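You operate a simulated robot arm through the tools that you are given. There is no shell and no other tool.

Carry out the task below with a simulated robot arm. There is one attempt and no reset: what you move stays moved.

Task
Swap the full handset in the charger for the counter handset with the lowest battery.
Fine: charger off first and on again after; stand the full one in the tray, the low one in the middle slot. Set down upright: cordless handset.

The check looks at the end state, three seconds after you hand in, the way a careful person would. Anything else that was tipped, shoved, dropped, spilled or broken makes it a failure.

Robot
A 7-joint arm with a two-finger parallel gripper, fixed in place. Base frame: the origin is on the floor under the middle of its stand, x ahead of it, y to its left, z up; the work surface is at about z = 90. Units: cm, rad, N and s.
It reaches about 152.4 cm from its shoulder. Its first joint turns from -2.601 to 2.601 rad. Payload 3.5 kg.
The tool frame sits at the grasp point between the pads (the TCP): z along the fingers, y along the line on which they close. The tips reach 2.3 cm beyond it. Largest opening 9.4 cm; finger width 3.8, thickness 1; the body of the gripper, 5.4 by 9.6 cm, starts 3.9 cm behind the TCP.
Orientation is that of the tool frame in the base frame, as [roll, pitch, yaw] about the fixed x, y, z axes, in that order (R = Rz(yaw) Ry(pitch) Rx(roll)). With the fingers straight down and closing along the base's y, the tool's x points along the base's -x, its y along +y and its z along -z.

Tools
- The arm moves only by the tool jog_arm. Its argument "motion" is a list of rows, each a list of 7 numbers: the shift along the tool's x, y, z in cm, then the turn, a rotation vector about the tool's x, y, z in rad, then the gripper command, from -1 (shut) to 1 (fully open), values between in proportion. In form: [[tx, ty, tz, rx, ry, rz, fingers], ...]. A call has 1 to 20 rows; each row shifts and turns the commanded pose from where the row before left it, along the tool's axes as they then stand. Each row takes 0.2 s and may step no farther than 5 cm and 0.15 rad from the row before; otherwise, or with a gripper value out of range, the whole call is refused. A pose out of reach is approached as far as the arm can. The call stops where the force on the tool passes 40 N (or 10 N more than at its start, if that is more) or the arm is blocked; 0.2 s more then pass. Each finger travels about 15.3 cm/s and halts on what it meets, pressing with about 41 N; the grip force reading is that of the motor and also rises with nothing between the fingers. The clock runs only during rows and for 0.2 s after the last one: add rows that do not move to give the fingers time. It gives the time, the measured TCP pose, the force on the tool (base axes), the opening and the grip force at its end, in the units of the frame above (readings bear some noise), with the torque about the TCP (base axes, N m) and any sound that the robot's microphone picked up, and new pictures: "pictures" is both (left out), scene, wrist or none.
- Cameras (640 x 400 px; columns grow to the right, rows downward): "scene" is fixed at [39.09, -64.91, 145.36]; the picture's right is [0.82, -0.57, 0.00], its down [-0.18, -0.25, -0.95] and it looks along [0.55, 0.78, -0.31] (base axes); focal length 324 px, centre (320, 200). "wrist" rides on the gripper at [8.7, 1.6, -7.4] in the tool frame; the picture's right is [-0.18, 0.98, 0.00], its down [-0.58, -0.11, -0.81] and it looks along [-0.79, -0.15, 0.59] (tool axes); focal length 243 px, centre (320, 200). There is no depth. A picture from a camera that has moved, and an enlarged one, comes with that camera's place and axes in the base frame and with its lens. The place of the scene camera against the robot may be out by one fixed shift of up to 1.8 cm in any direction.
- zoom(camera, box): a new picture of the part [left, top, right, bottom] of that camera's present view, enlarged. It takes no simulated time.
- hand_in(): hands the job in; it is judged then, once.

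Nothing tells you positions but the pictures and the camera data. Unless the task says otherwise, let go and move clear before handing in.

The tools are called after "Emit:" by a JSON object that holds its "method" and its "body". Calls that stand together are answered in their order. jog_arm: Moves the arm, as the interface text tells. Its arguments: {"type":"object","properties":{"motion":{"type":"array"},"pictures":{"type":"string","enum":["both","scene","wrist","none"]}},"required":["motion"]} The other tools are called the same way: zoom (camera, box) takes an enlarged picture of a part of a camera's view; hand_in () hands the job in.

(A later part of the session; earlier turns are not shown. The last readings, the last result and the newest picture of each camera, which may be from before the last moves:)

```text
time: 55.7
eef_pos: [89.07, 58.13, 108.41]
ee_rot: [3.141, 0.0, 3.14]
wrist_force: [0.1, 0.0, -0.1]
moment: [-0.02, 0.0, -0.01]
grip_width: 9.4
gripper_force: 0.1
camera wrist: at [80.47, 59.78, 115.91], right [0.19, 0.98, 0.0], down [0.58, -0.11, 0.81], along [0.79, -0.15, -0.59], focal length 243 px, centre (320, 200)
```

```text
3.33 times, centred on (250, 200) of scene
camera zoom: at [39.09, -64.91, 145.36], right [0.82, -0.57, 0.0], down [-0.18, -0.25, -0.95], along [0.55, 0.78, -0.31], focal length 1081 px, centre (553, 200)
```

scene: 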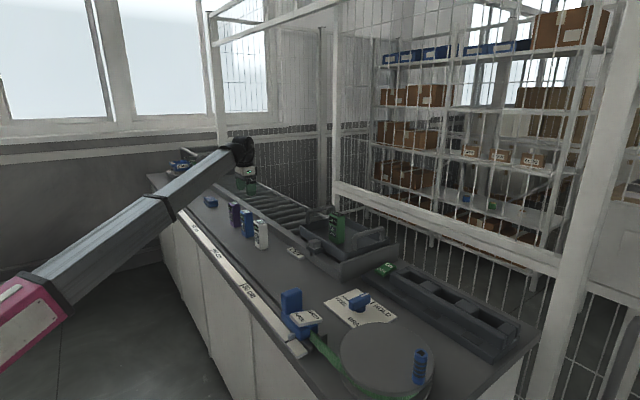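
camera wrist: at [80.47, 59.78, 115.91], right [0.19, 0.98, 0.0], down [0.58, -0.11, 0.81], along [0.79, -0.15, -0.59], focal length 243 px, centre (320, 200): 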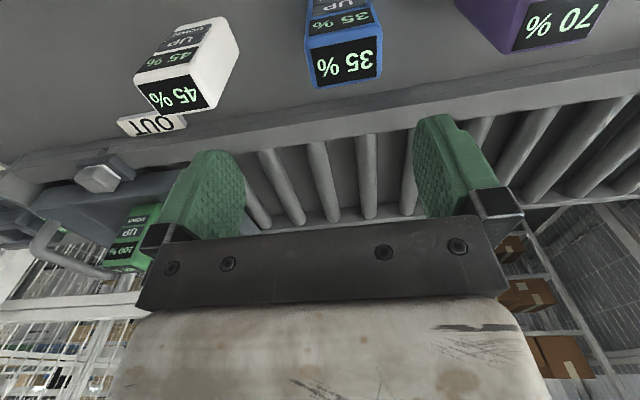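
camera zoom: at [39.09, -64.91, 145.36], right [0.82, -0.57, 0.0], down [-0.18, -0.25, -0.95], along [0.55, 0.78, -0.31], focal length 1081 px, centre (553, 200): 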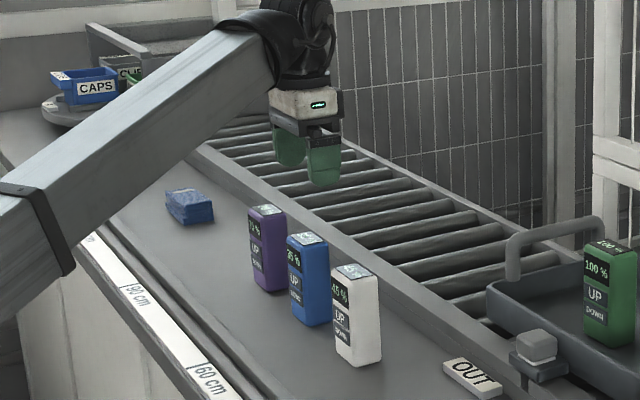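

Blue's centre is about (88.95, 60.0) with top at z≈97.4. I'll shift over it, drop to just above it, and verify before going down around it.

Emit:
{"method": "jog_arm", "body": {"motion": [[0.05, 0.6, 0, 0, 0, 0, 1], [0.05, 0.8, 0.4, 0, 0, 0, 1], [0, 0.5, 1, 0, 0, 0, 1], [0, 0, 1.5, 0, 0, 0, 1], [0, 0, 1.5, 0, 0, 0, 1], [0, 0, 1, 0, 0, 0, 1], [0, 0, 0.6, 0, 0, 0, 1], [0, 0, 0, 0, 0, 0, 1]]}}

Emit:
{"method": "zoom", "body": {"camera": "wrist", "box": [160, 40, 480, 240]}}

Emit:
{"method": "zoom", "body": {"camera": "scene", "box": [200, 150, 290, 260]}}

```text
time: 57.5
eef_pos: [88.98, 59.95, 102.54]
ee_rot: [3.139, -0.001, 3.14]
wrist_force: [0.6, -0.2, 0.7]
moment: [0.01, -0.01, 0.0]
grip_width: 9.41
gripper_force: 0.0
camera wrist: at [80.37, 61.66, 110.0], right [0.19, 0.98, 0.0], down [0.58, -0.11, 0.81], along [0.79, -0.15, -0.59], focal length 243 px, centre (320, 200)
```

scene: 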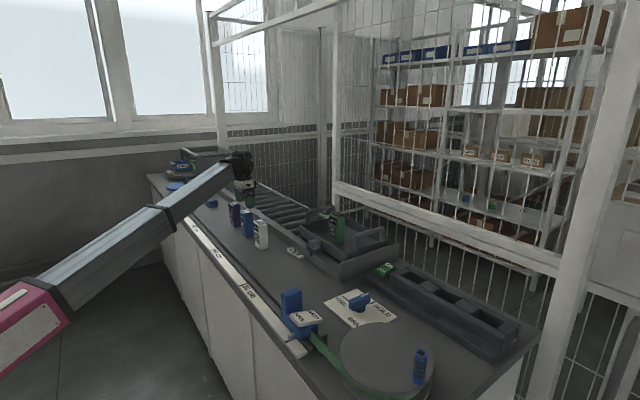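
wrist: 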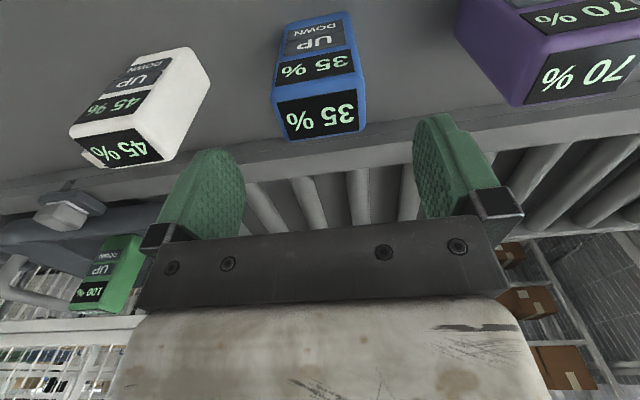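

```text
2.00 times, centred on (320, 140) of wrist
camera zoom: at [80.37, 61.66, 110.0], right [0.19, 0.98, 0.0], down [0.58, -0.11, 0.81], along [0.79, -0.15, -0.59], focal length 485 px, centre (320, 320)
```

zoom: 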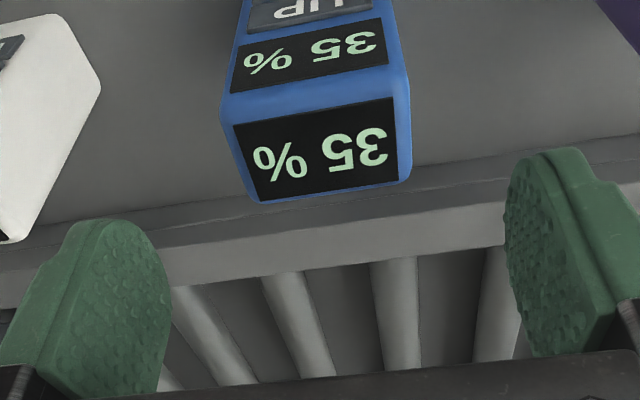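

```text
3.64 times, centred on (245, 205) of scene
camera zoom: at [39.09, -64.91, 145.36], right [0.82, -0.57, 0.0], down [-0.18, -0.25, -0.95], along [0.55, 0.78, -0.31], focal length 1179 px, centre (593, 182)
```

zoom: 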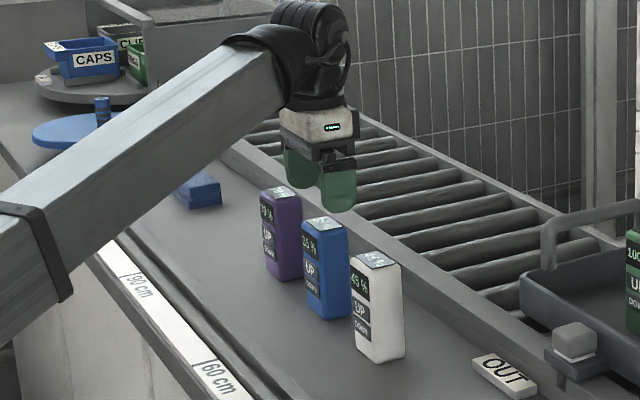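

Centring confirmed (blue centre ≈ (89.2, 60.1)); both fingers will straddle it with ~2 cm each side. Descending to TCP z≈95.

Emit:
{"method": "jog_arm", "body": {"motion": [[-0.2, 0.1, 0.6, 0, 0, 0, 1], [0, 0, 1.2, 0, 0, 0, 1], [0, 0, 1.4, 0, 0, 0, 1], [0, 0, 1.4, 0, 0, 0, 1], [0, 0, 1.2, 0, 0, 0, 1], [0, 0, 0.9, 0, 0, 0, 1], [0, 0, 0.5, 0, 0, 0, 1], [0, 0, 0.2, 0, 0, 0, 1], [0, 0, 0, 0, 0, 0, 1]]}}

Emit:
{"method": "zoom", "body": {"camera": "wrist", "box": [160, 60, 480, 260]}}

Emit:
{"method": "zoom", "body": {"camera": "scene", "box": [200, 170, 290, 260]}}

```text
time: 59.5
eef_pos: [89.13, 60.02, 94.93]
ee_rot: [3.14, -0.001, 3.14]
wrist_force: [0.9, 0.2, -0.7]
moment: [-0.03, -0.01, 0.02]
grip_width: 9.42
gripper_force: 0.0
camera wrist: at [80.54, 61.77, 102.56], right [0.19, 0.98, 0.0], down [0.58, -0.11, 0.81], along [0.79, -0.15, -0.59], focal length 243 px, centre (320, 200)
```

scene: 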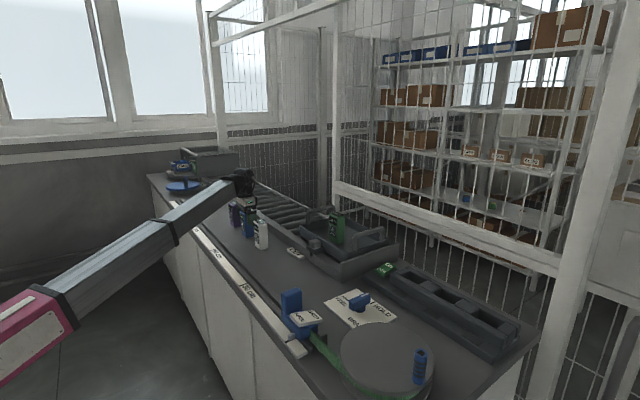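
wrist: 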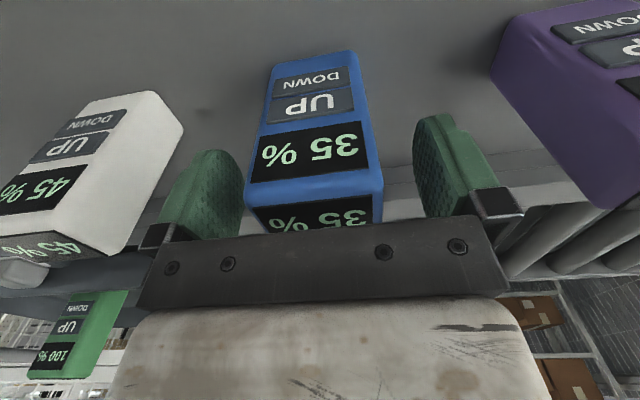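

```text
2.00 times, centred on (320, 160) of wrist
camera zoom: at [80.54, 61.77, 102.56], right [0.19, 0.98, 0.0], down [0.58, -0.11, 0.81], along [0.79, -0.15, -0.59], focal length 485 px, centre (320, 280)
```

zoom: 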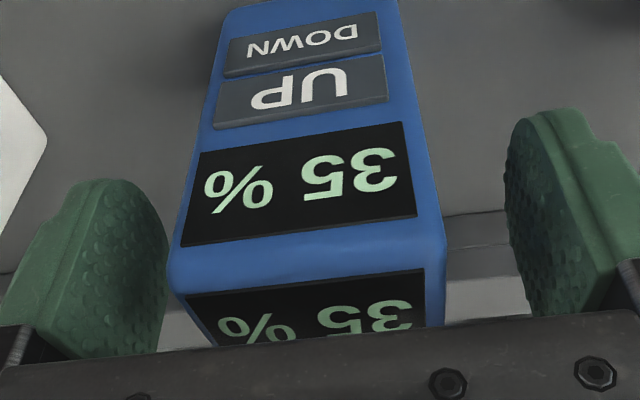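

```text
4.44 times, centred on (245, 215) of scene
camera zoom: at [39.09, -64.91, 145.36], right [0.82, -0.57, 0.0], down [-0.18, -0.25, -0.95], along [0.55, 0.78, -0.31], focal length 1442 px, centre (653, 133)
```

zoom: 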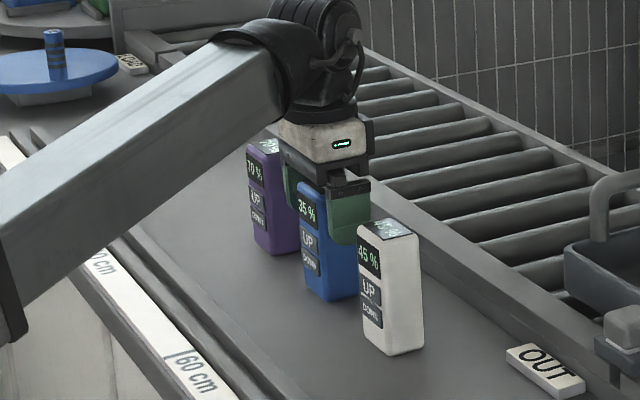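

The blue handset is framed just as the green one was. Closing the grip.

Emit:
{"method": "jog_arm", "body": {"motion": [[0, 0, 0, 0, 0, 0, 0.4], [0, 0, 0, 0, 0, 0, 0.2], [0, 0, 0, 0, 0, 0, -0.2], [0, 0, 0, 0, 0, 0, -1], [0, 0, 0, 0, 0, 0, -1], [0, 0, 0, 0, 0, 0, -1]], "pictures": "wrist"}}

Emit:
{"method": "zoom", "body": {"camera": "wrist", "box": [160, 0, 480, 260]}}

```text
time: 60.9
eef_pos: [89.14, 60.08, 95.06]
ee_rot: [3.139, 0.0, 3.14]
wrist_force: [0.3, 0.3, 0.4]
moment: [-0.08, -0.01, 0.01]
grip_width: 5.59
gripper_force: 41.0
camera wrist: at [80.53, 61.76, 102.58], right [0.19, 0.98, 0.0], down [0.58, -0.11, 0.81], along [0.79, -0.15, -0.59], focal length 243 px, centre (320, 200)
```

wrist: 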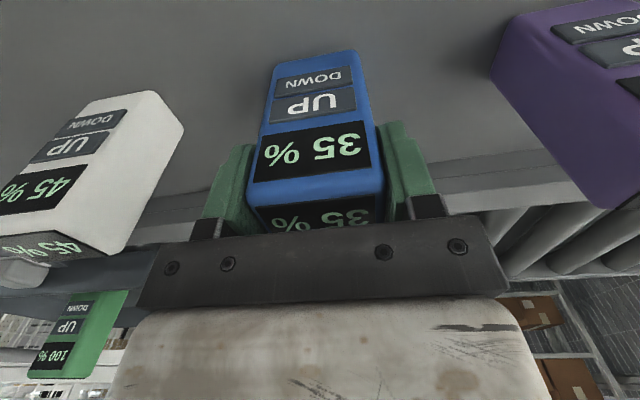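

```text
1.54 times, centred on (320, 130) of wrist
camera zoom: at [80.53, 61.76, 102.58], right [0.19, 0.98, 0.0], down [0.58, -0.11, 0.81], along [0.79, -0.15, -0.59], focal length 373 px, centre (320, 308)
```

zoom: 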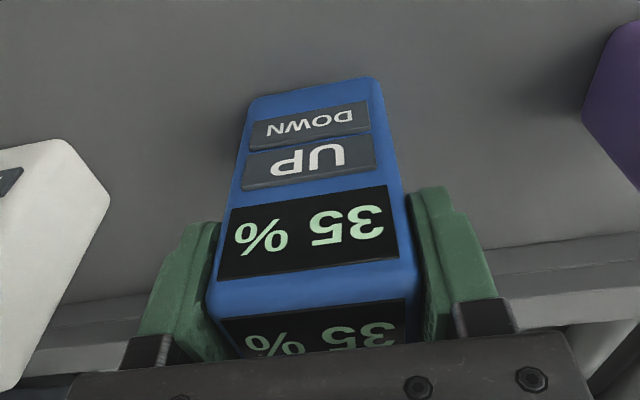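

Gripped at 5.59 cm. Lifting the blue handset straight up to a safe carry height.

Emit:
{"method": "jog_arm", "body": {"motion": [[0, 0, -0.4, 0, 0, 0, -1], [0, 0, -0.8, 0, 0, 0, -1], [0, 0, -1.2, 0, 0, 0, -1], [0, 0, -1.5, 0, 0, 0, -1], [0, 0, -1.5, 0, 0, 0, -1], [0, 0, -1.5, 0, 0, 0, -1], [0, 0, -1.5, 0, 0, 0, -1], [0, 0, -1.5, 0, 0, 0, -1], [0, 0, -1.5, 0, 0, 0, -1], [0, 0, -1.5, 0, 0, 0, -1], [0, 0, -1.5, 0, 0, 0, -1], [0, 0, -1.5, 0, 0, 0, -1], [0, 0, -1.5, 0, 0, 0, -1], [0, 0, -1.5, 0, 0, 0, -1], [0, 0, -1, 0, 0, 0, -1], [0, 0, -0.5, 0, 0, 0, -1], [0, 0, 0, 0, 0, 0, -1]]}}

Emit:
{"method": "zoom", "body": {"camera": "scene", "box": [190, 130, 310, 260]}}

```text
time: 64.5
eef_pos: [89.09, 60.09, 115.38]
ee_rot: [3.14, 0.0, 3.14]
wrist_force: [-0.2, 0.3, -2.4]
moment: [-0.03, 0.02, -0.02]
grip_width: 5.58
gripper_force: 41.3
camera wrist: at [80.59, 61.79, 122.96], right [0.19, 0.98, 0.0], down [0.58, -0.11, 0.81], along [0.79, -0.15, -0.59], focal length 243 px, centre (320, 200)
```

scene: 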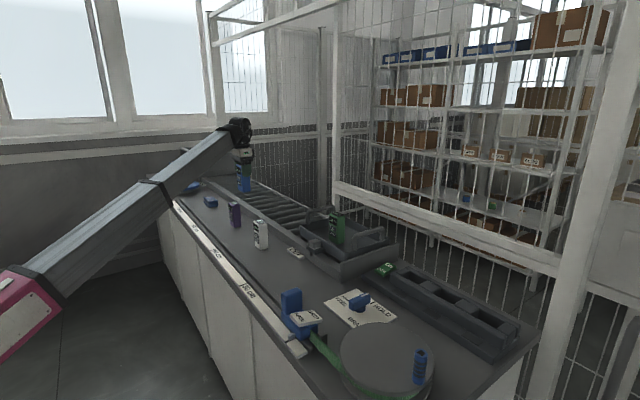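
wrist: 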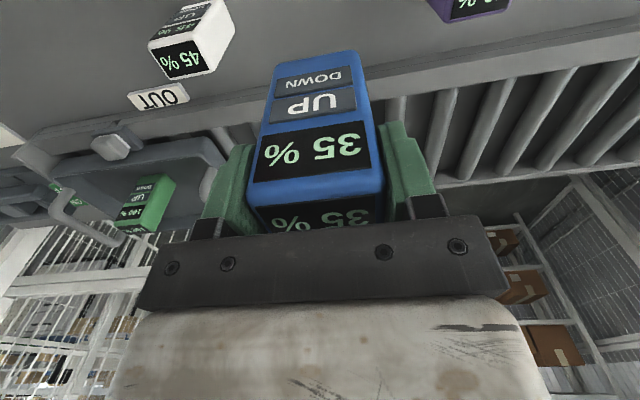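

```text
3.08 times, centred on (250, 195) of scene
camera zoom: at [39.09, -64.91, 145.36], right [0.82, -0.57, 0.0], down [-0.18, -0.25, -0.95], along [0.55, 0.78, -0.31], focal length 998 px, centre (535, 215)
```

zoom: 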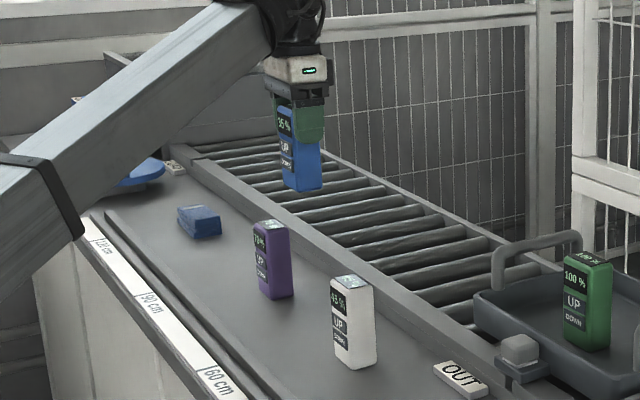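

Lifted cleanly; white and purple handsets undisturbed. Now carrying toward the charger at z≈115.5, in two legs.

Emit:
{"method": "jog_arm", "body": {"motion": [[-0.15, -0.6, 0, 0, 0, 0, -1], [-0.35, -1.3, 0, 0, 0, 0, -1], [-0.55, -2, 0, 0, 0, 0, -1], [-0.65, -2.45, 0, 0, 0, 0, -1], [-0.65, -2.45, 0, 0, 0, 0, -1], [-0.65, -2.45, 0, 0, 0, 0, -1], [-0.65, -2.45, 0, 0, 0, 0, -1], [-0.65, -2.45, 0, 0, 0, 0, -1], [-0.65, -2.45, 0, 0, 0, 0, -1], [-0.65, -2.45, 0, 0, 0, 0, -1], [-0.65, -2.45, 0, 0, 0, 0, -1], [-0.65, -2.45, 0, 0, 0, 0, -1], [-0.65, -2.45, 0, 0, 0, 0, -1], [-0.65, -2.45, 0, 0, 0, 0, -1], [-0.65, -2.45, 0, 0, 0, 0, -1], [-0.65, -2.45, 0, 0, 0, 0, -1], [-0.55, -2, 0, 0, 0, 0, -1], [-0.35, -1.3, 0, 0, 0, 0, -1], [-0.15, -0.6, 0, 0, 0, 0, -1], [0, 0, 0, 0, 0, 0, -1]], "pictures": "scene"}}

Emit:
{"method": "jog_arm", "body": {"motion": [[-0.15, -0.6, 0, 0, 0, 0, -1], [-0.35, -1.3, 0, 0, 0, 0, -1], [-0.55, -2, 0, 0, 0, 0, -1], [-0.65, -2.45, 0, 0, 0, 0, -1], [-0.65, -2.45, 0, 0, 0, 0, -1], [-0.65, -2.45, 0, 0, 0, 0, -1], [-0.65, -2.45, 0, 0, 0, 0, -1], [-0.65, -2.45, 0, 0, 0, 0, -1], [-0.65, -2.45, 0, 0, 0, 0, -1], [-0.65, -2.45, 0, 0, 0, 0, -1], [-0.65, -2.45, 0, 0, 0, 0, -1], [-0.65, -2.45, 0, 0, 0, 0, -1], [-0.5, -2, 0, 0, 0, 0, -1], [-0.3, -1, 0, 0, 0, 0, -1], [0, 0, 0, 0, 0, 0, -1]]}}

```text
time: 68.7
eef_pos: [99.75, 20.26, 115.45]
ee_rot: [3.139, 0.001, 3.138]
wrist_force: [0.1, 0.1, -2.1]
moment: [0.04, -0.02, -0.01]
grip_width: 5.6
gripper_force: 41.2
```

scene: 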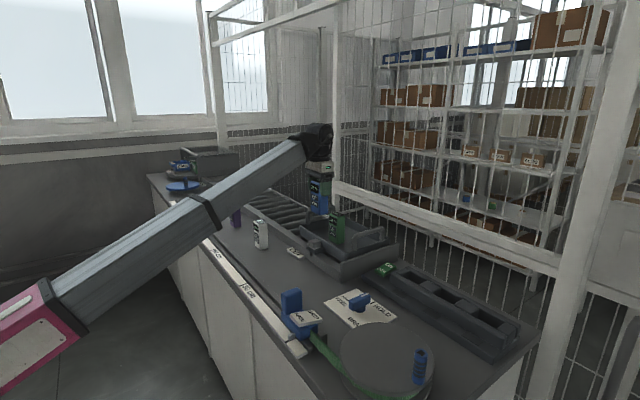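

```text
time: 71.9
eef_pos: [107.25, -8.68, 115.33]
ee_rot: [3.138, 0.0, 3.141]
wrist_force: [0.0, 0.0, -1.8]
moment: [-0.03, -0.01, -0.02]
grip_width: 5.57
gripper_force: 40.8
camera wrist: at [98.7, -6.95, 122.8], right [0.19, 0.98, 0.0], down [0.58, -0.11, 0.81], along [0.79, -0.15, -0.59], focal length 243 px, centre (320, 200)
```

scene: 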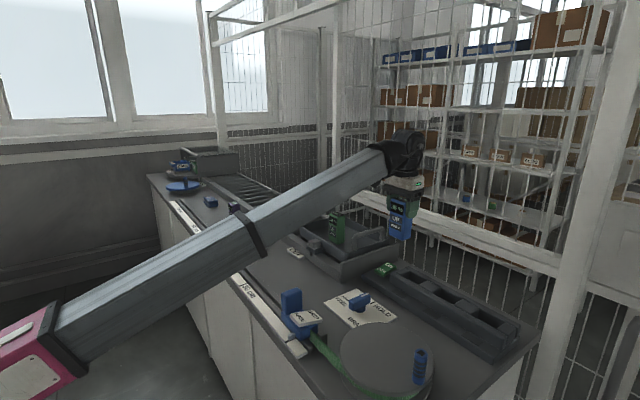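
wrist: 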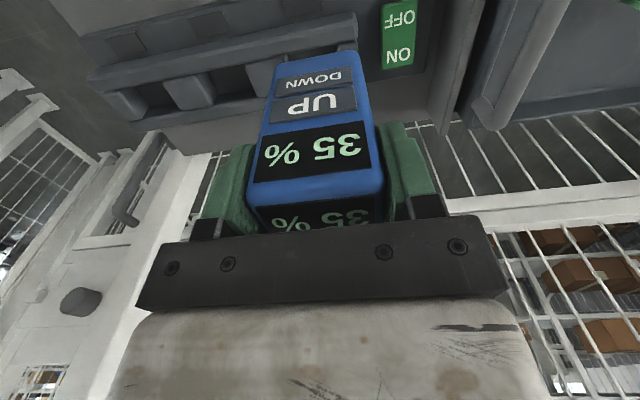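

The middle slot appears between the two dividers where expected. I'll zoom in to measure its bounds.

Emit:
{"method": "zoom", "body": {"camera": "wrist", "box": [60, 0, 420, 150]}}

Emit:
{"method": "zoom", "body": {"camera": "scene", "box": [370, 255, 550, 370]}}

Emit:
{"method": "zoom", "body": {"camera": "wrist", "box": [160, 30, 300, 130]}}

```text
1.78 times, centred on (240, 75) of wrist
camera zoom: at [98.7, -6.95, 122.8], right [0.19, 0.98, 0.0], down [0.58, -0.11, 0.81], along [0.79, -0.15, -0.59], focal length 431 px, centre (462, 422)
```

zoom: 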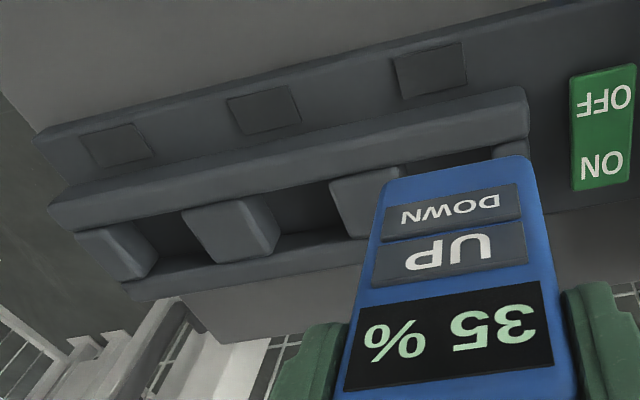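

```text
3.48 times, centred on (460, 312) of scene
camera zoom: at [39.09, -64.91, 145.36], right [0.82, -0.57, 0.0], down [-0.18, -0.25, -0.95], along [0.55, 0.78, -0.31], focal length 1128 px, centre (-167, -191)
```

zoom: 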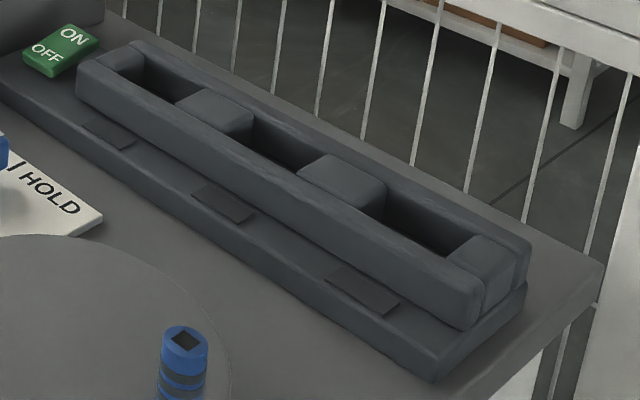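

```text
4.00 times, centred on (230, 80) of wrist
camera zoom: at [98.7, -6.95, 122.8], right [0.19, 0.98, 0.0], down [0.58, -0.11, 0.81], along [0.79, -0.15, -0.59], focal length 970 px, centre (680, 680)
```

zoom: 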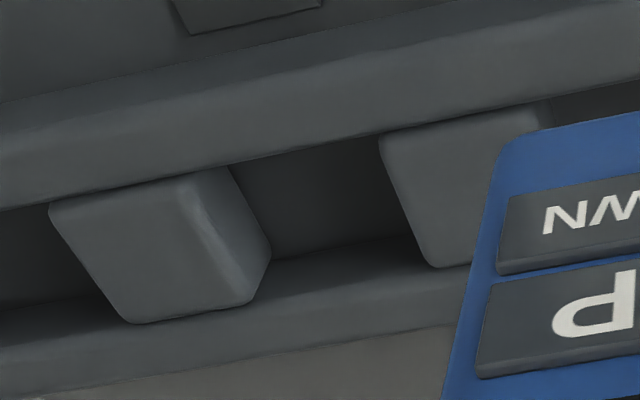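

The slot spans y≈-25.0…-18.6 (centre ≈ -21.9) and the green handset sat at x≈113.2, so I'll aim the TCP at (113.2, -21.95). Moving above the slot and lowering to just above the rails.

Emit:
{"method": "jog_arm", "body": {"motion": [[-0.3, -0.6, 0, 0, 0, 0, -1], [-0.6, -1.4, 0, 0, 0, 0, -1], [-0.9, -2, 0, 0, 0, 0, -1], [-1, -2.3, 0, 0, 0, 0, -1], [-1, -2.3, 0, 0, 0, 0, -1], [-0.9, -2, 0, 0, 0, 0, -1], [-0.7, -1.6, 0, 0, 0, 0, -1], [-0.4, -0.8, 0, 0, 0, 0, -1], [-0.12, -0.27, 0, 0, 0, 0, -1], [0, 0, 0, 0, 0, 0, -1], [0, 0, 0, 0, 0, 0, -1]], "pictures": "none"}}

Emit:
{"method": "jog_arm", "body": {"motion": [[0, 0, 0.5, 0, 0, 0, -1], [0, 0, 1, 0, 0, 0, -1], [0, 0, 1.5, 0, 0, 0, -1], [0, 0, 1.5, 0, 0, 0, -1], [0, 0, 1.5, 0, 0, 0, -1], [0, 0, 1.5, 0, 0, 0, -1], [0, 0, 1.5, 0, 0, 0, -1], [0, 0, 1, 0, 0, 0, -1], [0, 0, 0.5, 0, 0, 0, -1], [0, 0, 0, 0, 0, 0, -1], [0, 0, 0, 0, 0, 0, -1]]}}

Emit:
{"method": "zoom", "body": {"camera": "wrist", "box": [200, 0, 440, 150]}}

Emit:
{"method": "zoom", "body": {"camera": "scene", "box": [400, 220, 520, 310]}}

```text
time: 74.3
eef_pos: [113.31, -21.87, 115.39]
ee_rot: [3.14, 0.001, -3.141]
wrist_force: [-0.2, -0.3, -2.5]
moment: [-0.03, -0.04, 0.01]
grip_width: 5.58
gripper_force: 41.2
```

```text
time: 76.7
eef_pos: [113.24, -21.87, 104.74]
ee_rot: [3.141, 0.0, 3.139]
wrist_force: [0.4, 0.1, -2.0]
moment: [-0.02, 0.0, -0.04]
grip_width: 5.58
gripper_force: 41.1
camera wrist: at [104.66, -20.2, 112.24], right [0.19, 0.98, 0.0], down [0.58, -0.11, 0.81], along [0.79, -0.15, -0.59], focal length 243 px, centre (320, 200)
```

scene: 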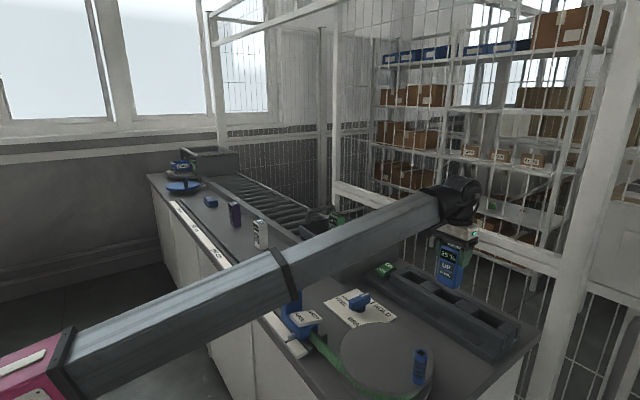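
wrist: 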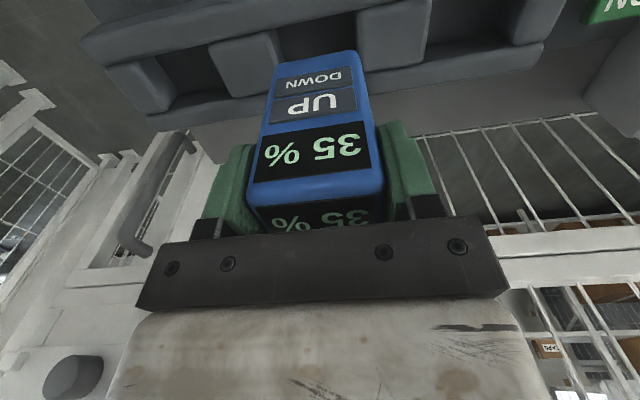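

```text
2.67 times, centred on (320, 75) of wrist
camera zoom: at [104.66, -20.2, 112.24], right [0.19, 0.98, 0.0], down [0.58, -0.11, 0.81], along [0.79, -0.15, -0.59], focal length 647 px, centre (320, 533)
```

zoom: 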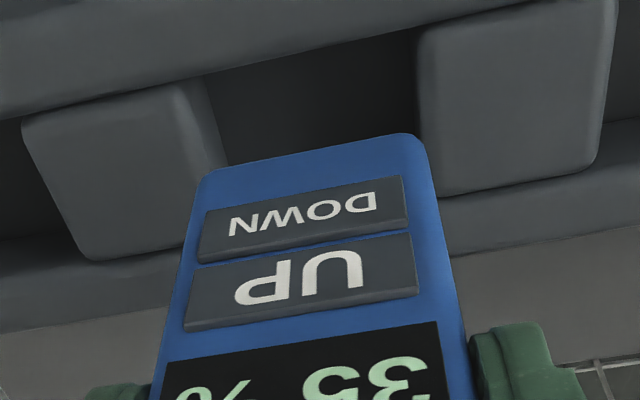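

```text
4.44 times, centred on (460, 265) of scene
camera zoom: at [39.09, -64.91, 145.36], right [0.82, -0.57, 0.0], down [-0.18, -0.25, -0.95], along [0.55, 0.78, -0.31], focal length 1442 px, centre (-302, -89)
```

zoom: 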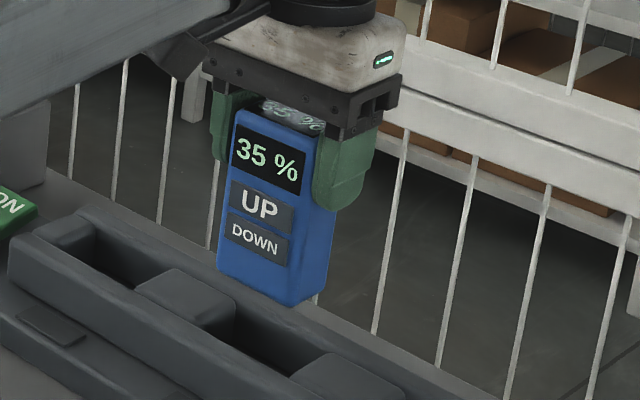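

Alignment over the middle slot looks good. Descending slowly into the slot with force checks.

Emit:
{"method": "jog_arm", "body": {"motion": [[0, -0.07, 0.4, 0, 0, 0, -1], [0, 0, 0.5, 0, 0, 0, -1], [0, 0, 0.5, 0, 0, 0, -1], [0, 0, 0.5, 0, 0, 0, -1], [0, 0, 0.4, 0, 0, 0, -1], [0, 0, 0.3, 0, 0, 0, -1], [0, 0, 0, 0, 0, 0, -1]]}}

Emit:
{"method": "zoom", "body": {"camera": "wrist", "box": [200, 0, 440, 150]}}

Emit:
{"method": "zoom", "body": {"camera": "scene", "box": [400, 230, 520, 320]}}

```text
time: 78.3
eef_pos: [113.19, -21.9, 102.12]
ee_rot: [3.138, 0.0, 3.139]
wrist_force: [-0.2, -0.2, -2.8]
moment: [-0.02, 0.02, 0.0]
grip_width: 5.6
gripper_force: 41.6
camera wrist: at [104.62, -20.22, 109.61], right [0.19, 0.98, 0.0], down [0.58, -0.11, 0.81], along [0.79, -0.15, -0.59], focal length 243 px, centre (320, 200)
```

scene: 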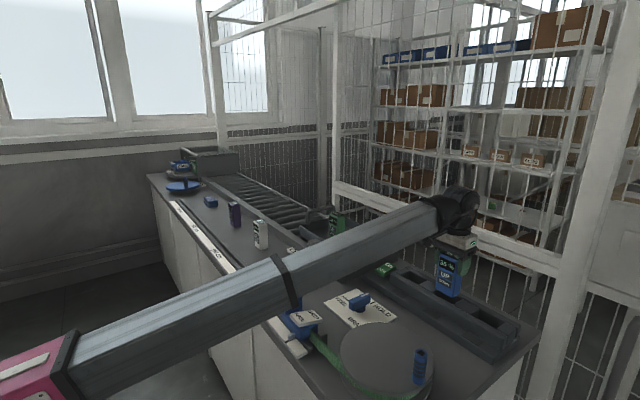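
wrist: 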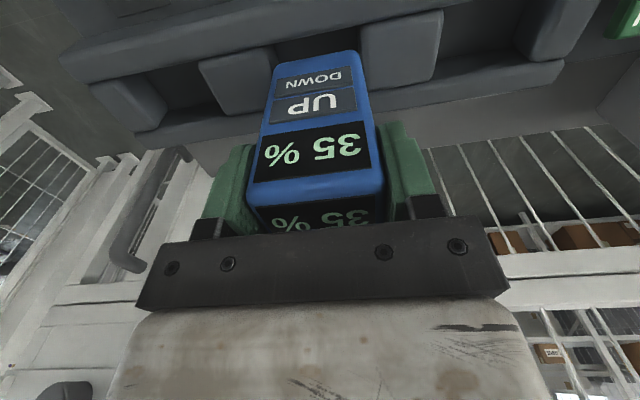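

```text
2.67 times, centred on (320, 75) of wrist
camera zoom: at [104.62, -20.22, 109.61], right [0.19, 0.98, 0.0], down [0.58, -0.11, 0.81], along [0.79, -0.15, -0.59], focal length 647 px, centre (320, 533)
```

zoom: 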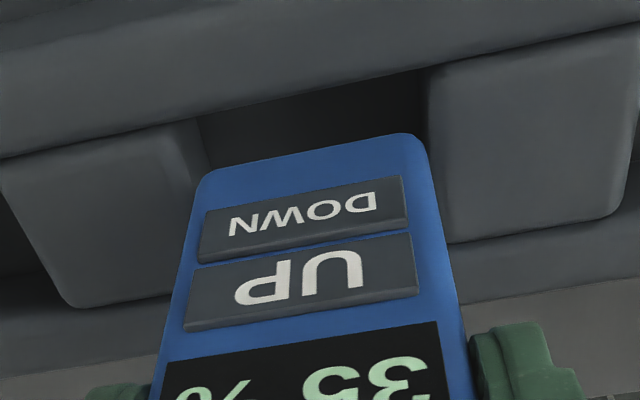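

```text
4.44 times, centred on (460, 275) of scene
camera zoom: at [39.09, -64.91, 145.36], right [0.82, -0.57, 0.0], down [-0.18, -0.25, -0.95], along [0.55, 0.78, -0.31], focal length 1442 px, centre (-302, -133)
```

zoom: 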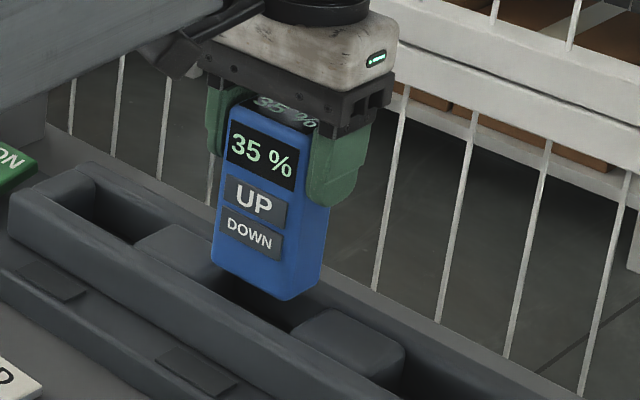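

Gaps on both sides look even (~0.35 cm). Continuing down slowly.

Emit:
{"method": "jog_arm", "body": {"motion": [[0.0, -0.03, 0.3, 0, 0, 0, -1], [0, 0, 0.3, 0, 0, 0, -1], [0, 0, 0.3, 0, 0, 0, -1], [0, 0, 0.3, 0, 0, 0, -1], [0, 0, 0.3, 0, 0, 0, -1], [0, 0, 0, 0, 0, 0, -1]], "pictures": "none"}}

```text
time: 79.7
eef_pos: [113.26, -22.01, 100.54]
ee_rot: [3.141, 0.0, 3.139]
wrist_force: [0.4, 0.6, -2.0]
moment: [-0.05, -0.04, 0.01]
grip_width: 5.57
gripper_force: 41.5
```

Emit:
{"method": "jog_arm", "body": {"motion": [[0, 0, 0.3, 0, 0, 0, -1], [0, 0, 0.3, 0, 0, 0, -1], [0, 0, 0.3, 0, 0, 0, -1], [0, 0, 0.3, 0, 0, 0, -1], [0, 0, 0.3, 0, 0, 0, -1], [0, 0, 0, 0, 0, 0, -1]]}}

Emit:
{"method": "zoom", "body": {"camera": "scene", "box": [400, 230, 520, 320]}}

Emit:
{"method": "zoom", "body": {"camera": "wrist", "box": [200, 0, 440, 150]}}

```text
time: 81.1
eef_pos: [113.22, -22.02, 99.17]
ee_rot: [3.14, 0.0, 3.138]
wrist_force: [0.8, 0.2, -2.3]
moment: [-0.03, 0.0, -0.03]
grip_width: 5.59
gripper_force: 40.7
camera wrist: at [104.66, -20.31, 106.66], right [0.19, 0.98, 0.0], down [0.58, -0.11, 0.81], along [0.79, -0.15, -0.59], focal length 243 px, centre (320, 200)
```

scene: 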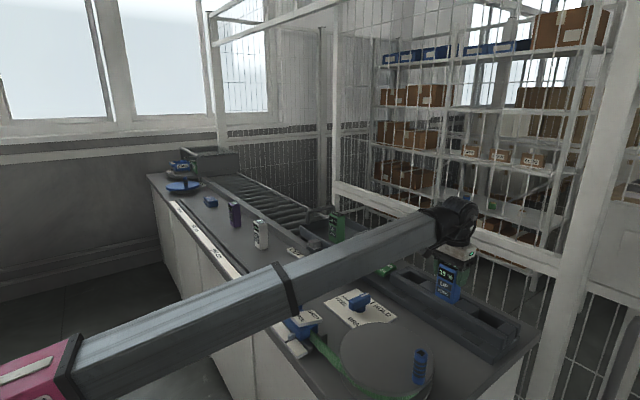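
wrist: 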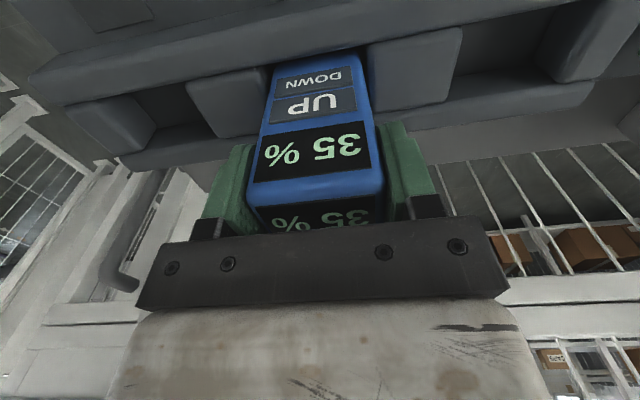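

```text
4.44 times, centred on (460, 275) of scene
camera zoom: at [39.09, -64.91, 145.36], right [0.82, -0.57, 0.0], down [-0.18, -0.25, -0.95], along [0.55, 0.78, -0.31], focal length 1442 px, centre (-302, -133)
```

zoom: 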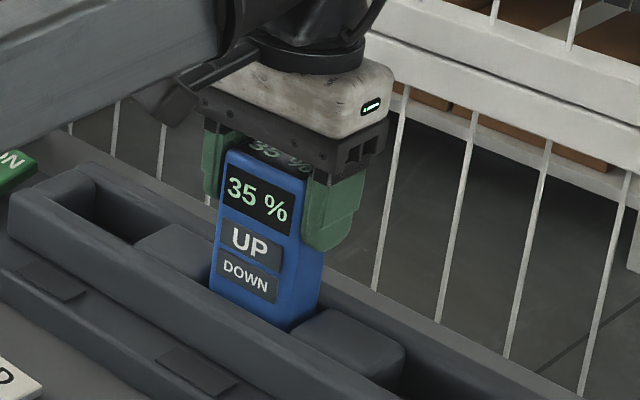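

```text
2.67 times, centred on (320, 75) of wrist
camera zoom: at [104.66, -20.31, 106.66], right [0.19, 0.98, 0.0], down [0.58, -0.11, 0.81], along [0.79, -0.15, -0.59], focal length 647 px, centre (320, 533)
```

zoom: 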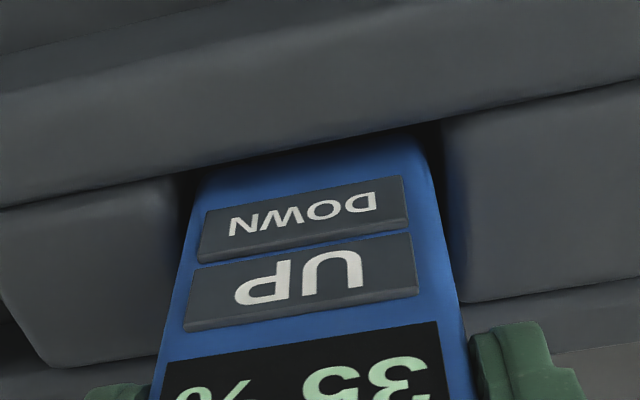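

The handset is entering the slot freely. Continuing to the seat in finer steps.

Emit:
{"method": "jog_arm", "body": {"motion": [[0, 0, 0.25, 0, 0, 0, -1], [0, 0, 0.25, 0, 0, 0, -1], [0, 0, 0.25, 0, 0, 0, -1], [0, 0, 0.25, 0, 0, 0, -1], [0, 0, 0, 0, 0, 0, -1]], "pictures": "none"}}

Emit:
{"method": "jog_arm", "body": {"motion": [[0, 0, 0.15, 0, 0, 0, -1], [0, 0, 0.1, 0, 0, 0, -1], [0, 0, 0, 0, 0, 0, -1]], "pictures": "none"}}

```text
time: 82.3
eef_pos: [113.28, -21.95, 98.09]
ee_rot: [3.141, 0.001, 3.138]
wrist_force: [1.0, -0.6, -2.2]
moment: [0.03, 0.03, -0.01]
grip_width: 5.59
gripper_force: 41.0
```

```text
time: 83.1
eef_pos: [113.1, -21.91, 97.85]
ee_rot: [3.14, 0.0, 3.14]
wrist_force: [-0.4, 0.6, -1.2]
moment: [0.0, -0.01, -0.01]
grip_width: 5.59
gripper_force: 40.9
```

Emit:
{"method": "jog_arm", "body": {"motion": [[0, 0, 0.12, 0, 0, 0, -1], [0, 0, 0, 0, 0, 0, -1]], "pictures": "none"}}

Emit:
{"method": "jog_arm", "body": {"motion": [[0, 0, 0.12, 0, 0, 0, -1], [0, 0, 0, 0, 0, 0, -1]], "pictures": "none"}}

```text
time: 83.7
eef_pos: [113.14, -21.95, 97.88]
ee_rot: [3.14, 0.0, 3.139]
wrist_force: [0.8, 0.1, -2.5]
moment: [0.01, -0.02, 0.01]
grip_width: 5.57
gripper_force: 40.9
```

```text
time: 84.3
eef_pos: [113.3, -21.91, 97.75]
ee_rot: [3.139, 0.0, 3.141]
wrist_force: [-1.6, 0.7, -2.4]
moment: [0.01, 0.02, 0.01]
grip_width: 5.57
gripper_force: 40.8
```

Emit:
{"method": "jog_arm", "body": {"motion": [[0, 0, 0.12, 0, 0, 0, -1], [0, 0, 0, 0, 0, 0, -1]], "pictures": "none"}}

Emit:
{"method": "jog_arm", "body": {"motion": [[0, 0, 0.1, 0, 0, 0, -1], [0, 0, 0, 0, 0, 0, -1]], "pictures": "none"}}

Emit:
{"method": "jog_arm", "body": {"motion": [[0, 0, 0.1, 0, 0, 0, -1], [0, 0, 0, 0, 0, 0, -1]], "pictures": "none"}}

```text
time: 84.9
eef_pos: [113.32, -21.96, 97.57]
ee_rot: [3.14, -0.001, 3.14]
wrist_force: [1.7, 0.2, 5.0]
moment: [-0.25, 0.01, 0.01]
grip_width: 5.57
gripper_force: 41.2
```

```text
time: 85.5
eef_pos: [113.21, -22.04, 97.59]
ee_rot: [-3.141, 0.001, 3.14]
wrist_force: [4.8, -2.7, 18.3]
moment: [-0.5, -0.24, 0.1]
grip_width: 5.61
gripper_force: 41.2
```

```text
time: 86.1
eef_pos: [113.23, -21.87, 97.56]
ee_rot: [3.14, 0.002, 3.14]
wrist_force: [7.3, -2.8, 35.8]
moment: [-0.39, -0.24, 0.04]
grip_width: 5.56
gripper_force: 41.5
```

Seated: contact at TCP z≈97.57, exactly where the green handset sat. Easing the load off, then releasing.

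Emit:
{"method": "jog_arm", "body": {"motion": [[0, 0, -0.1, 0, 0, 0, -1], [0, 0, -0.1, 0, 0, 0, -1], [0, 0, -0.04, 0, 0, 0, -1], [0, 0, 0, 0, 0, 0, -1], [0, 0, 0, 0, 0, 0, -1]], "pictures": "none"}}

```text
time: 87.3
eef_pos: [113.07, -21.95, 97.6]
ee_rot: [3.139, -0.003, 3.14]
wrist_force: [2.3, -0.7, 7.4]
moment: [-0.38, -0.25, 0.06]
grip_width: 5.6
gripper_force: 40.9
```

Emit:
{"method": "jog_arm", "body": {"motion": [[0, 0, -0.04, 0, 0, 0, -1], [0, 0, 0, 0, 0, 0, -1], [0, 0, 0, 0, 0, 0, -0.5], [0, 0, 0, 0, 0, 0, 0.3], [0, 0, 0, 0, 0, 0, 0.6], [0, 0, 0, 0, 0, 0, 1], [0, 0, 0, 0, 0, 0, 1]]}}

Emit:
{"method": "zoom", "body": {"camera": "scene", "box": [400, 230, 520, 320]}}

Emit:
{"method": "zoom", "body": {"camera": "wrist", "box": [160, 60, 480, 260]}}

```text
time: 88.9
eef_pos: [113.18, -21.93, 97.6]
ee_rot: [3.139, -0.001, 3.139]
wrist_force: [-0.2, 0.0, 0.3]
moment: [-0.03, -0.02, 0.01]
grip_width: 9.38
gripper_force: 0.1
camera wrist: at [104.58, -20.23, 105.17], right [0.19, 0.98, 0.0], down [0.58, -0.11, 0.81], along [0.79, -0.15, -0.59], focal length 243 px, centre (320, 200)
```

scene: 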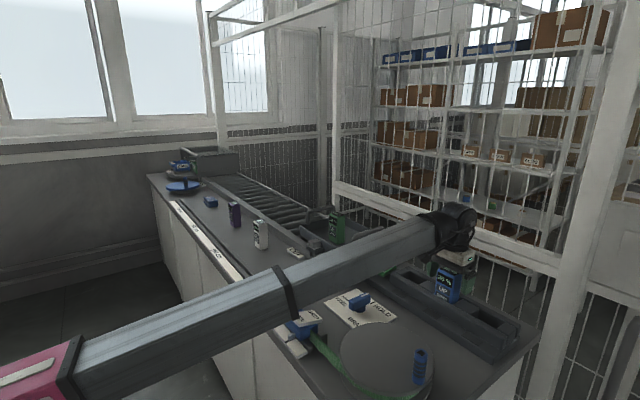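
wrist: 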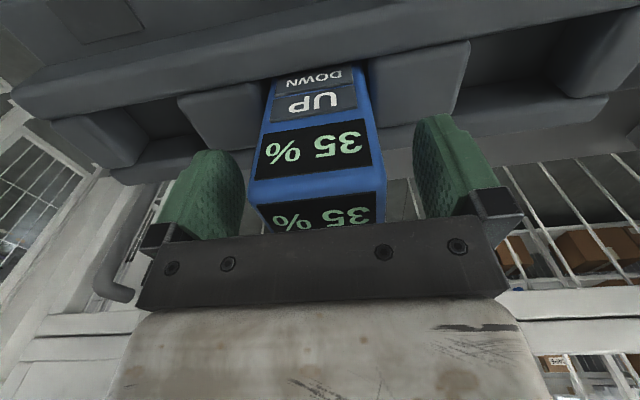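

```text
4.44 times, centred on (460, 275) of scene
camera zoom: at [39.09, -64.91, 145.36], right [0.82, -0.57, 0.0], down [-0.18, -0.25, -0.95], along [0.55, 0.78, -0.31], focal length 1442 px, centre (-302, -133)
```

zoom: 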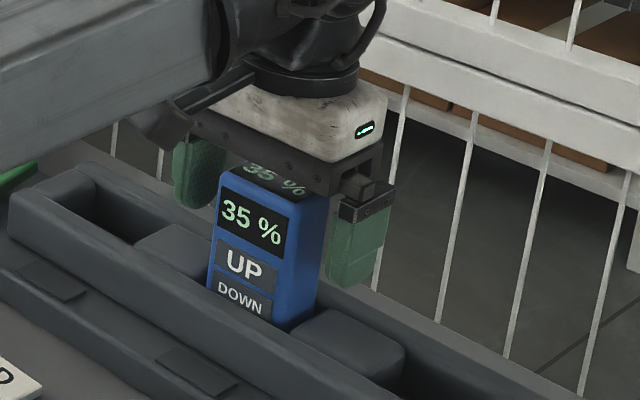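

```text
2.00 times, centred on (320, 160) of wrist
camera zoom: at [104.58, -20.23, 105.17], right [0.19, 0.98, 0.0], down [0.58, -0.11, 0.81], along [0.79, -0.15, -0.59], focal length 485 px, centre (320, 280)
```

zoom: 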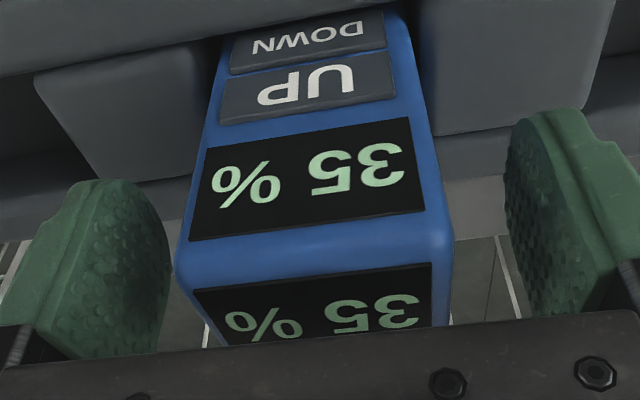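

Blue stands seated in the middle slot. I'll withdraw upward, close the fingers, and hover over the ON (far) end of the rocker.

Emit:
{"method": "jog_arm", "body": {"motion": [[0, 0, -0.4, 0, 0, 0, 1], [0, 0, -0.8, 0, 0, 0, 1], [0, 0, -1.2, 0, 0, 0, 1], [0, 0, -1.5, 0, 0, 0, 1], [0, 0, -1.5, 0, 0, 0, 1], [0, 0, -1.5, 0, 0, 0, 1], [0, 0, -1.5, 0, 0, 0, 1], [0, 0, -1.2, 0, 0, 0, 1], [0, 0, -0.6, 0, 0, 0, 1], [0, 0, 0, 0, 0, 0, 1]]}}

Emit:
{"method": "jog_arm", "body": {"motion": [[0, 0.6, 0, 0, 0, 0, 1], [-0.1, 1.4, 0, 0, 0, 0, 1], [-0.1, 2, 0, 0, 0, 0, 0.5], [-0.1, 2.2, 0, 0, 0, 0, 0], [-0.1, 2.2, 0, 0, 0, 0, -0.5], [-0.1, 2.2, 0, 0, 0, 0, -1], [-0.1, 2.2, 0, 0, 0, 0, -1], [-0.1, 2.2, 0, 0, 0, 0, -1], [-0.1, 2.2, 0.3, 0, 0, 0, -1], [-0.1, 2, 0.6, 0, 0, 0, -1], [-0.1, 1.5, 1, 0, 0, 0, -1], [-0.1, 0.8, 1, 0, 0, 0, -1], [0, 0.3, 0.6, 0, 0, 0, -1], [0, 0, 0, 0, 0, 0, -1]]}}

Emit:
{"method": "zoom", "body": {"camera": "wrist", "box": [200, 0, 440, 150]}}

Emit:
{"method": "zoom", "body": {"camera": "scene", "box": [340, 210, 490, 310]}}

```text
time: 91.1
eef_pos: [113.18, -21.93, 107.79]
ee_rot: [3.141, 0.0, 3.14]
wrist_force: [0.8, 0.8, 0.1]
moment: [-0.04, -0.01, 0.02]
grip_width: 9.4
gripper_force: 0.1
camera wrist: at [104.57, -20.25, 115.39], right [0.19, 0.98, 0.0], down [0.58, -0.11, 0.81], along [0.79, -0.15, -0.59], focal length 243 px, centre (320, 200)
```

scene: 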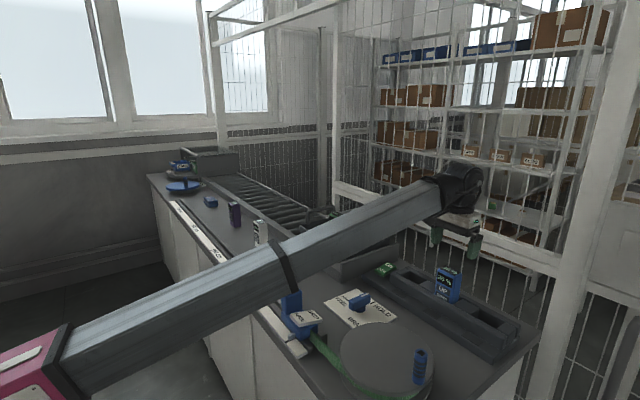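
wrist: 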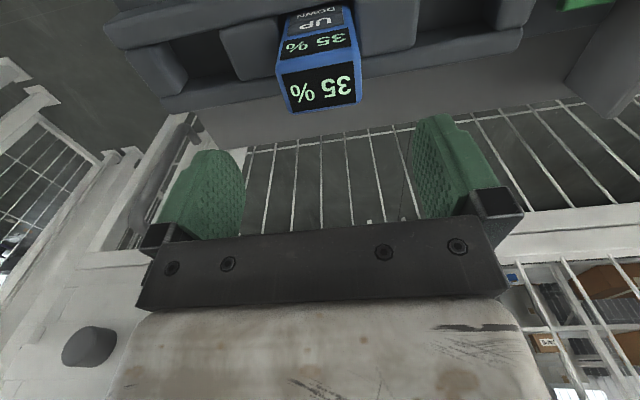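

```text
time: 94.1
eef_pos: [114.08, -0.13, 104.48]
ee_rot: [3.139, 0.0, 3.141]
wrist_force: [0.0, 0.1, 0.2]
moment: [-0.03, 0.01, -0.03]
grip_width: 0.0
gripper_force: 40.8
camera wrist: at [105.72, 1.55, 111.93], right [0.19, 0.98, 0.0], down [0.58, -0.11, 0.81], along [0.79, -0.15, -0.59], focal length 243 px, centre (320, 200)
```

scene: 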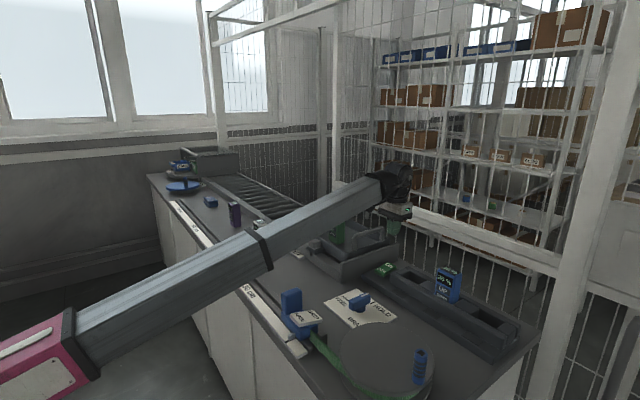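
wrist: 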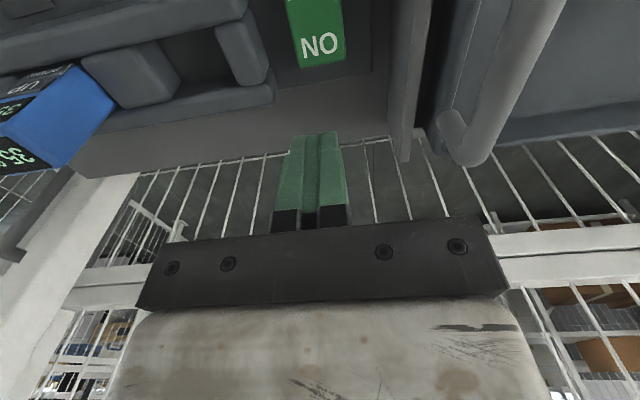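

```text
2.67 times, centred on (320, 75) of wrist
camera zoom: at [105.72, 1.55, 111.93], right [0.19, 0.98, 0.0], down [0.58, -0.11, 0.81], along [0.79, -0.15, -0.59], focal length 647 px, centre (320, 533)
```

zoom: 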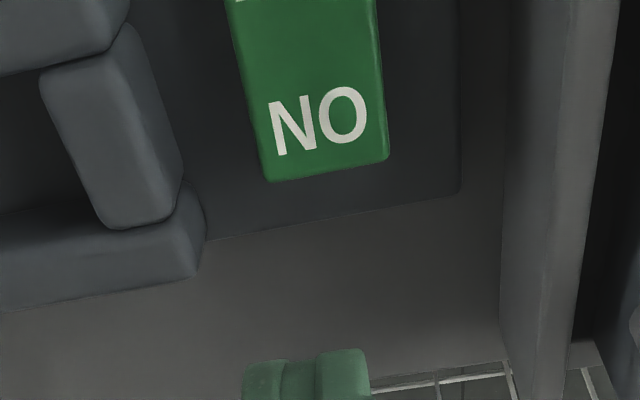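

```text
4.00 times, centred on (415, 260) of scene
camera zoom: at [39.09, -64.91, 145.36], right [0.82, -0.57, 0.0], down [-0.18, -0.25, -0.95], along [0.55, 0.78, -0.31], focal length 1297 px, centre (-60, -40)
```

zoom: 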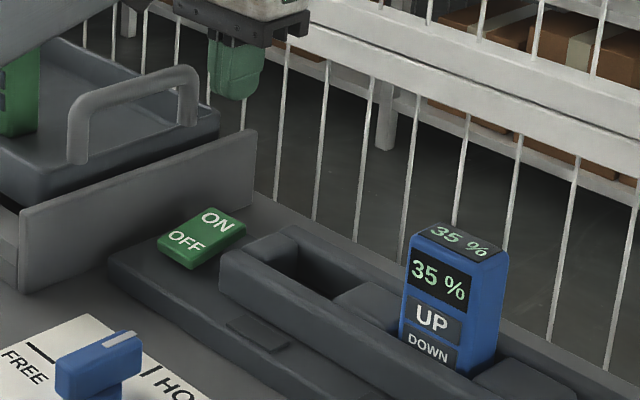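

The ON end (raised) has its edge at x≈114.85, y≈0; my tool at (114.1, -0.1) is right over it. Descending and pressing in small steps.

Emit:
{"method": "jog_arm", "body": {"motion": [[0.1, 0.1, 0.8, 0, 0, 0, -1], [0, 0, 1.5, 0, 0, 0, -1], [0, 0, 1.5, 0, 0, 0, -1], [0, 0, 1.5, 0, 0, 0, -1], [0, 0, 1.5, 0, 0, 0, -1], [0, 0, 1.2, 0, 0, 0, -1], [0, 0, 0.8, 0, 0, 0, -1], [0, 0, 0.4, 0, 0, 0, -1], [0, 0, 0, 0, 0, 0, -1]]}}

Emit:
{"method": "zoom", "body": {"camera": "scene", "box": [340, 220, 490, 320]}}

```text
time: 96.1
eef_pos: [114.27, -0.02, 95.23]
ee_rot: [3.141, 0.001, 3.139]
wrist_force: [0.2, 0.1, 0.2]
moment: [-0.02, -0.01, 0.02]
grip_width: 0.02
gripper_force: 40.5
camera wrist: at [105.67, 1.67, 102.71], right [0.19, 0.98, 0.0], down [0.58, -0.11, 0.81], along [0.79, -0.15, -0.59], focal length 243 px, centre (320, 200)
```

scene: 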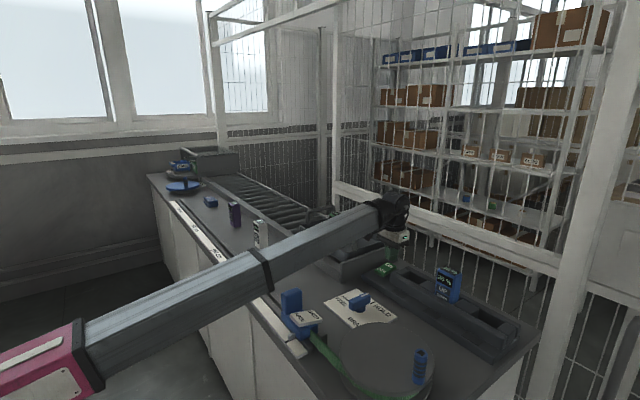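
wrist: 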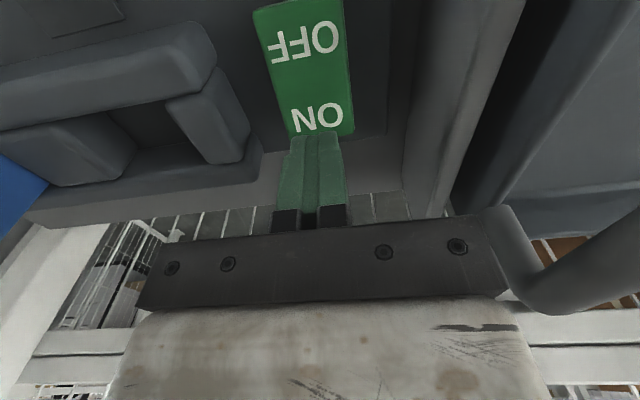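

```text
4.00 times, centred on (415, 270) of scene
camera zoom: at [39.09, -64.91, 145.36], right [0.82, -0.57, 0.0], down [-0.18, -0.25, -0.95], along [0.55, 0.78, -0.31], focal length 1297 px, centre (-60, -80)
```

zoom: 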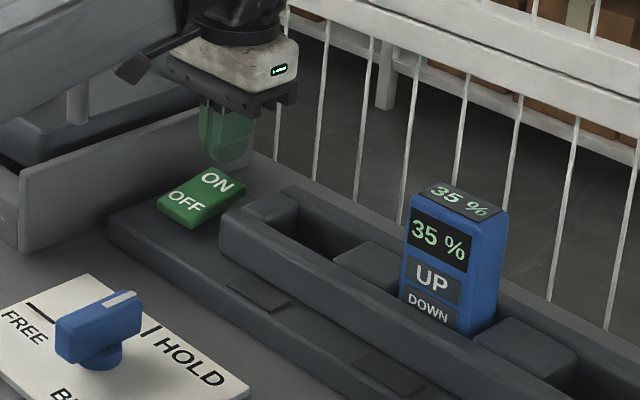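

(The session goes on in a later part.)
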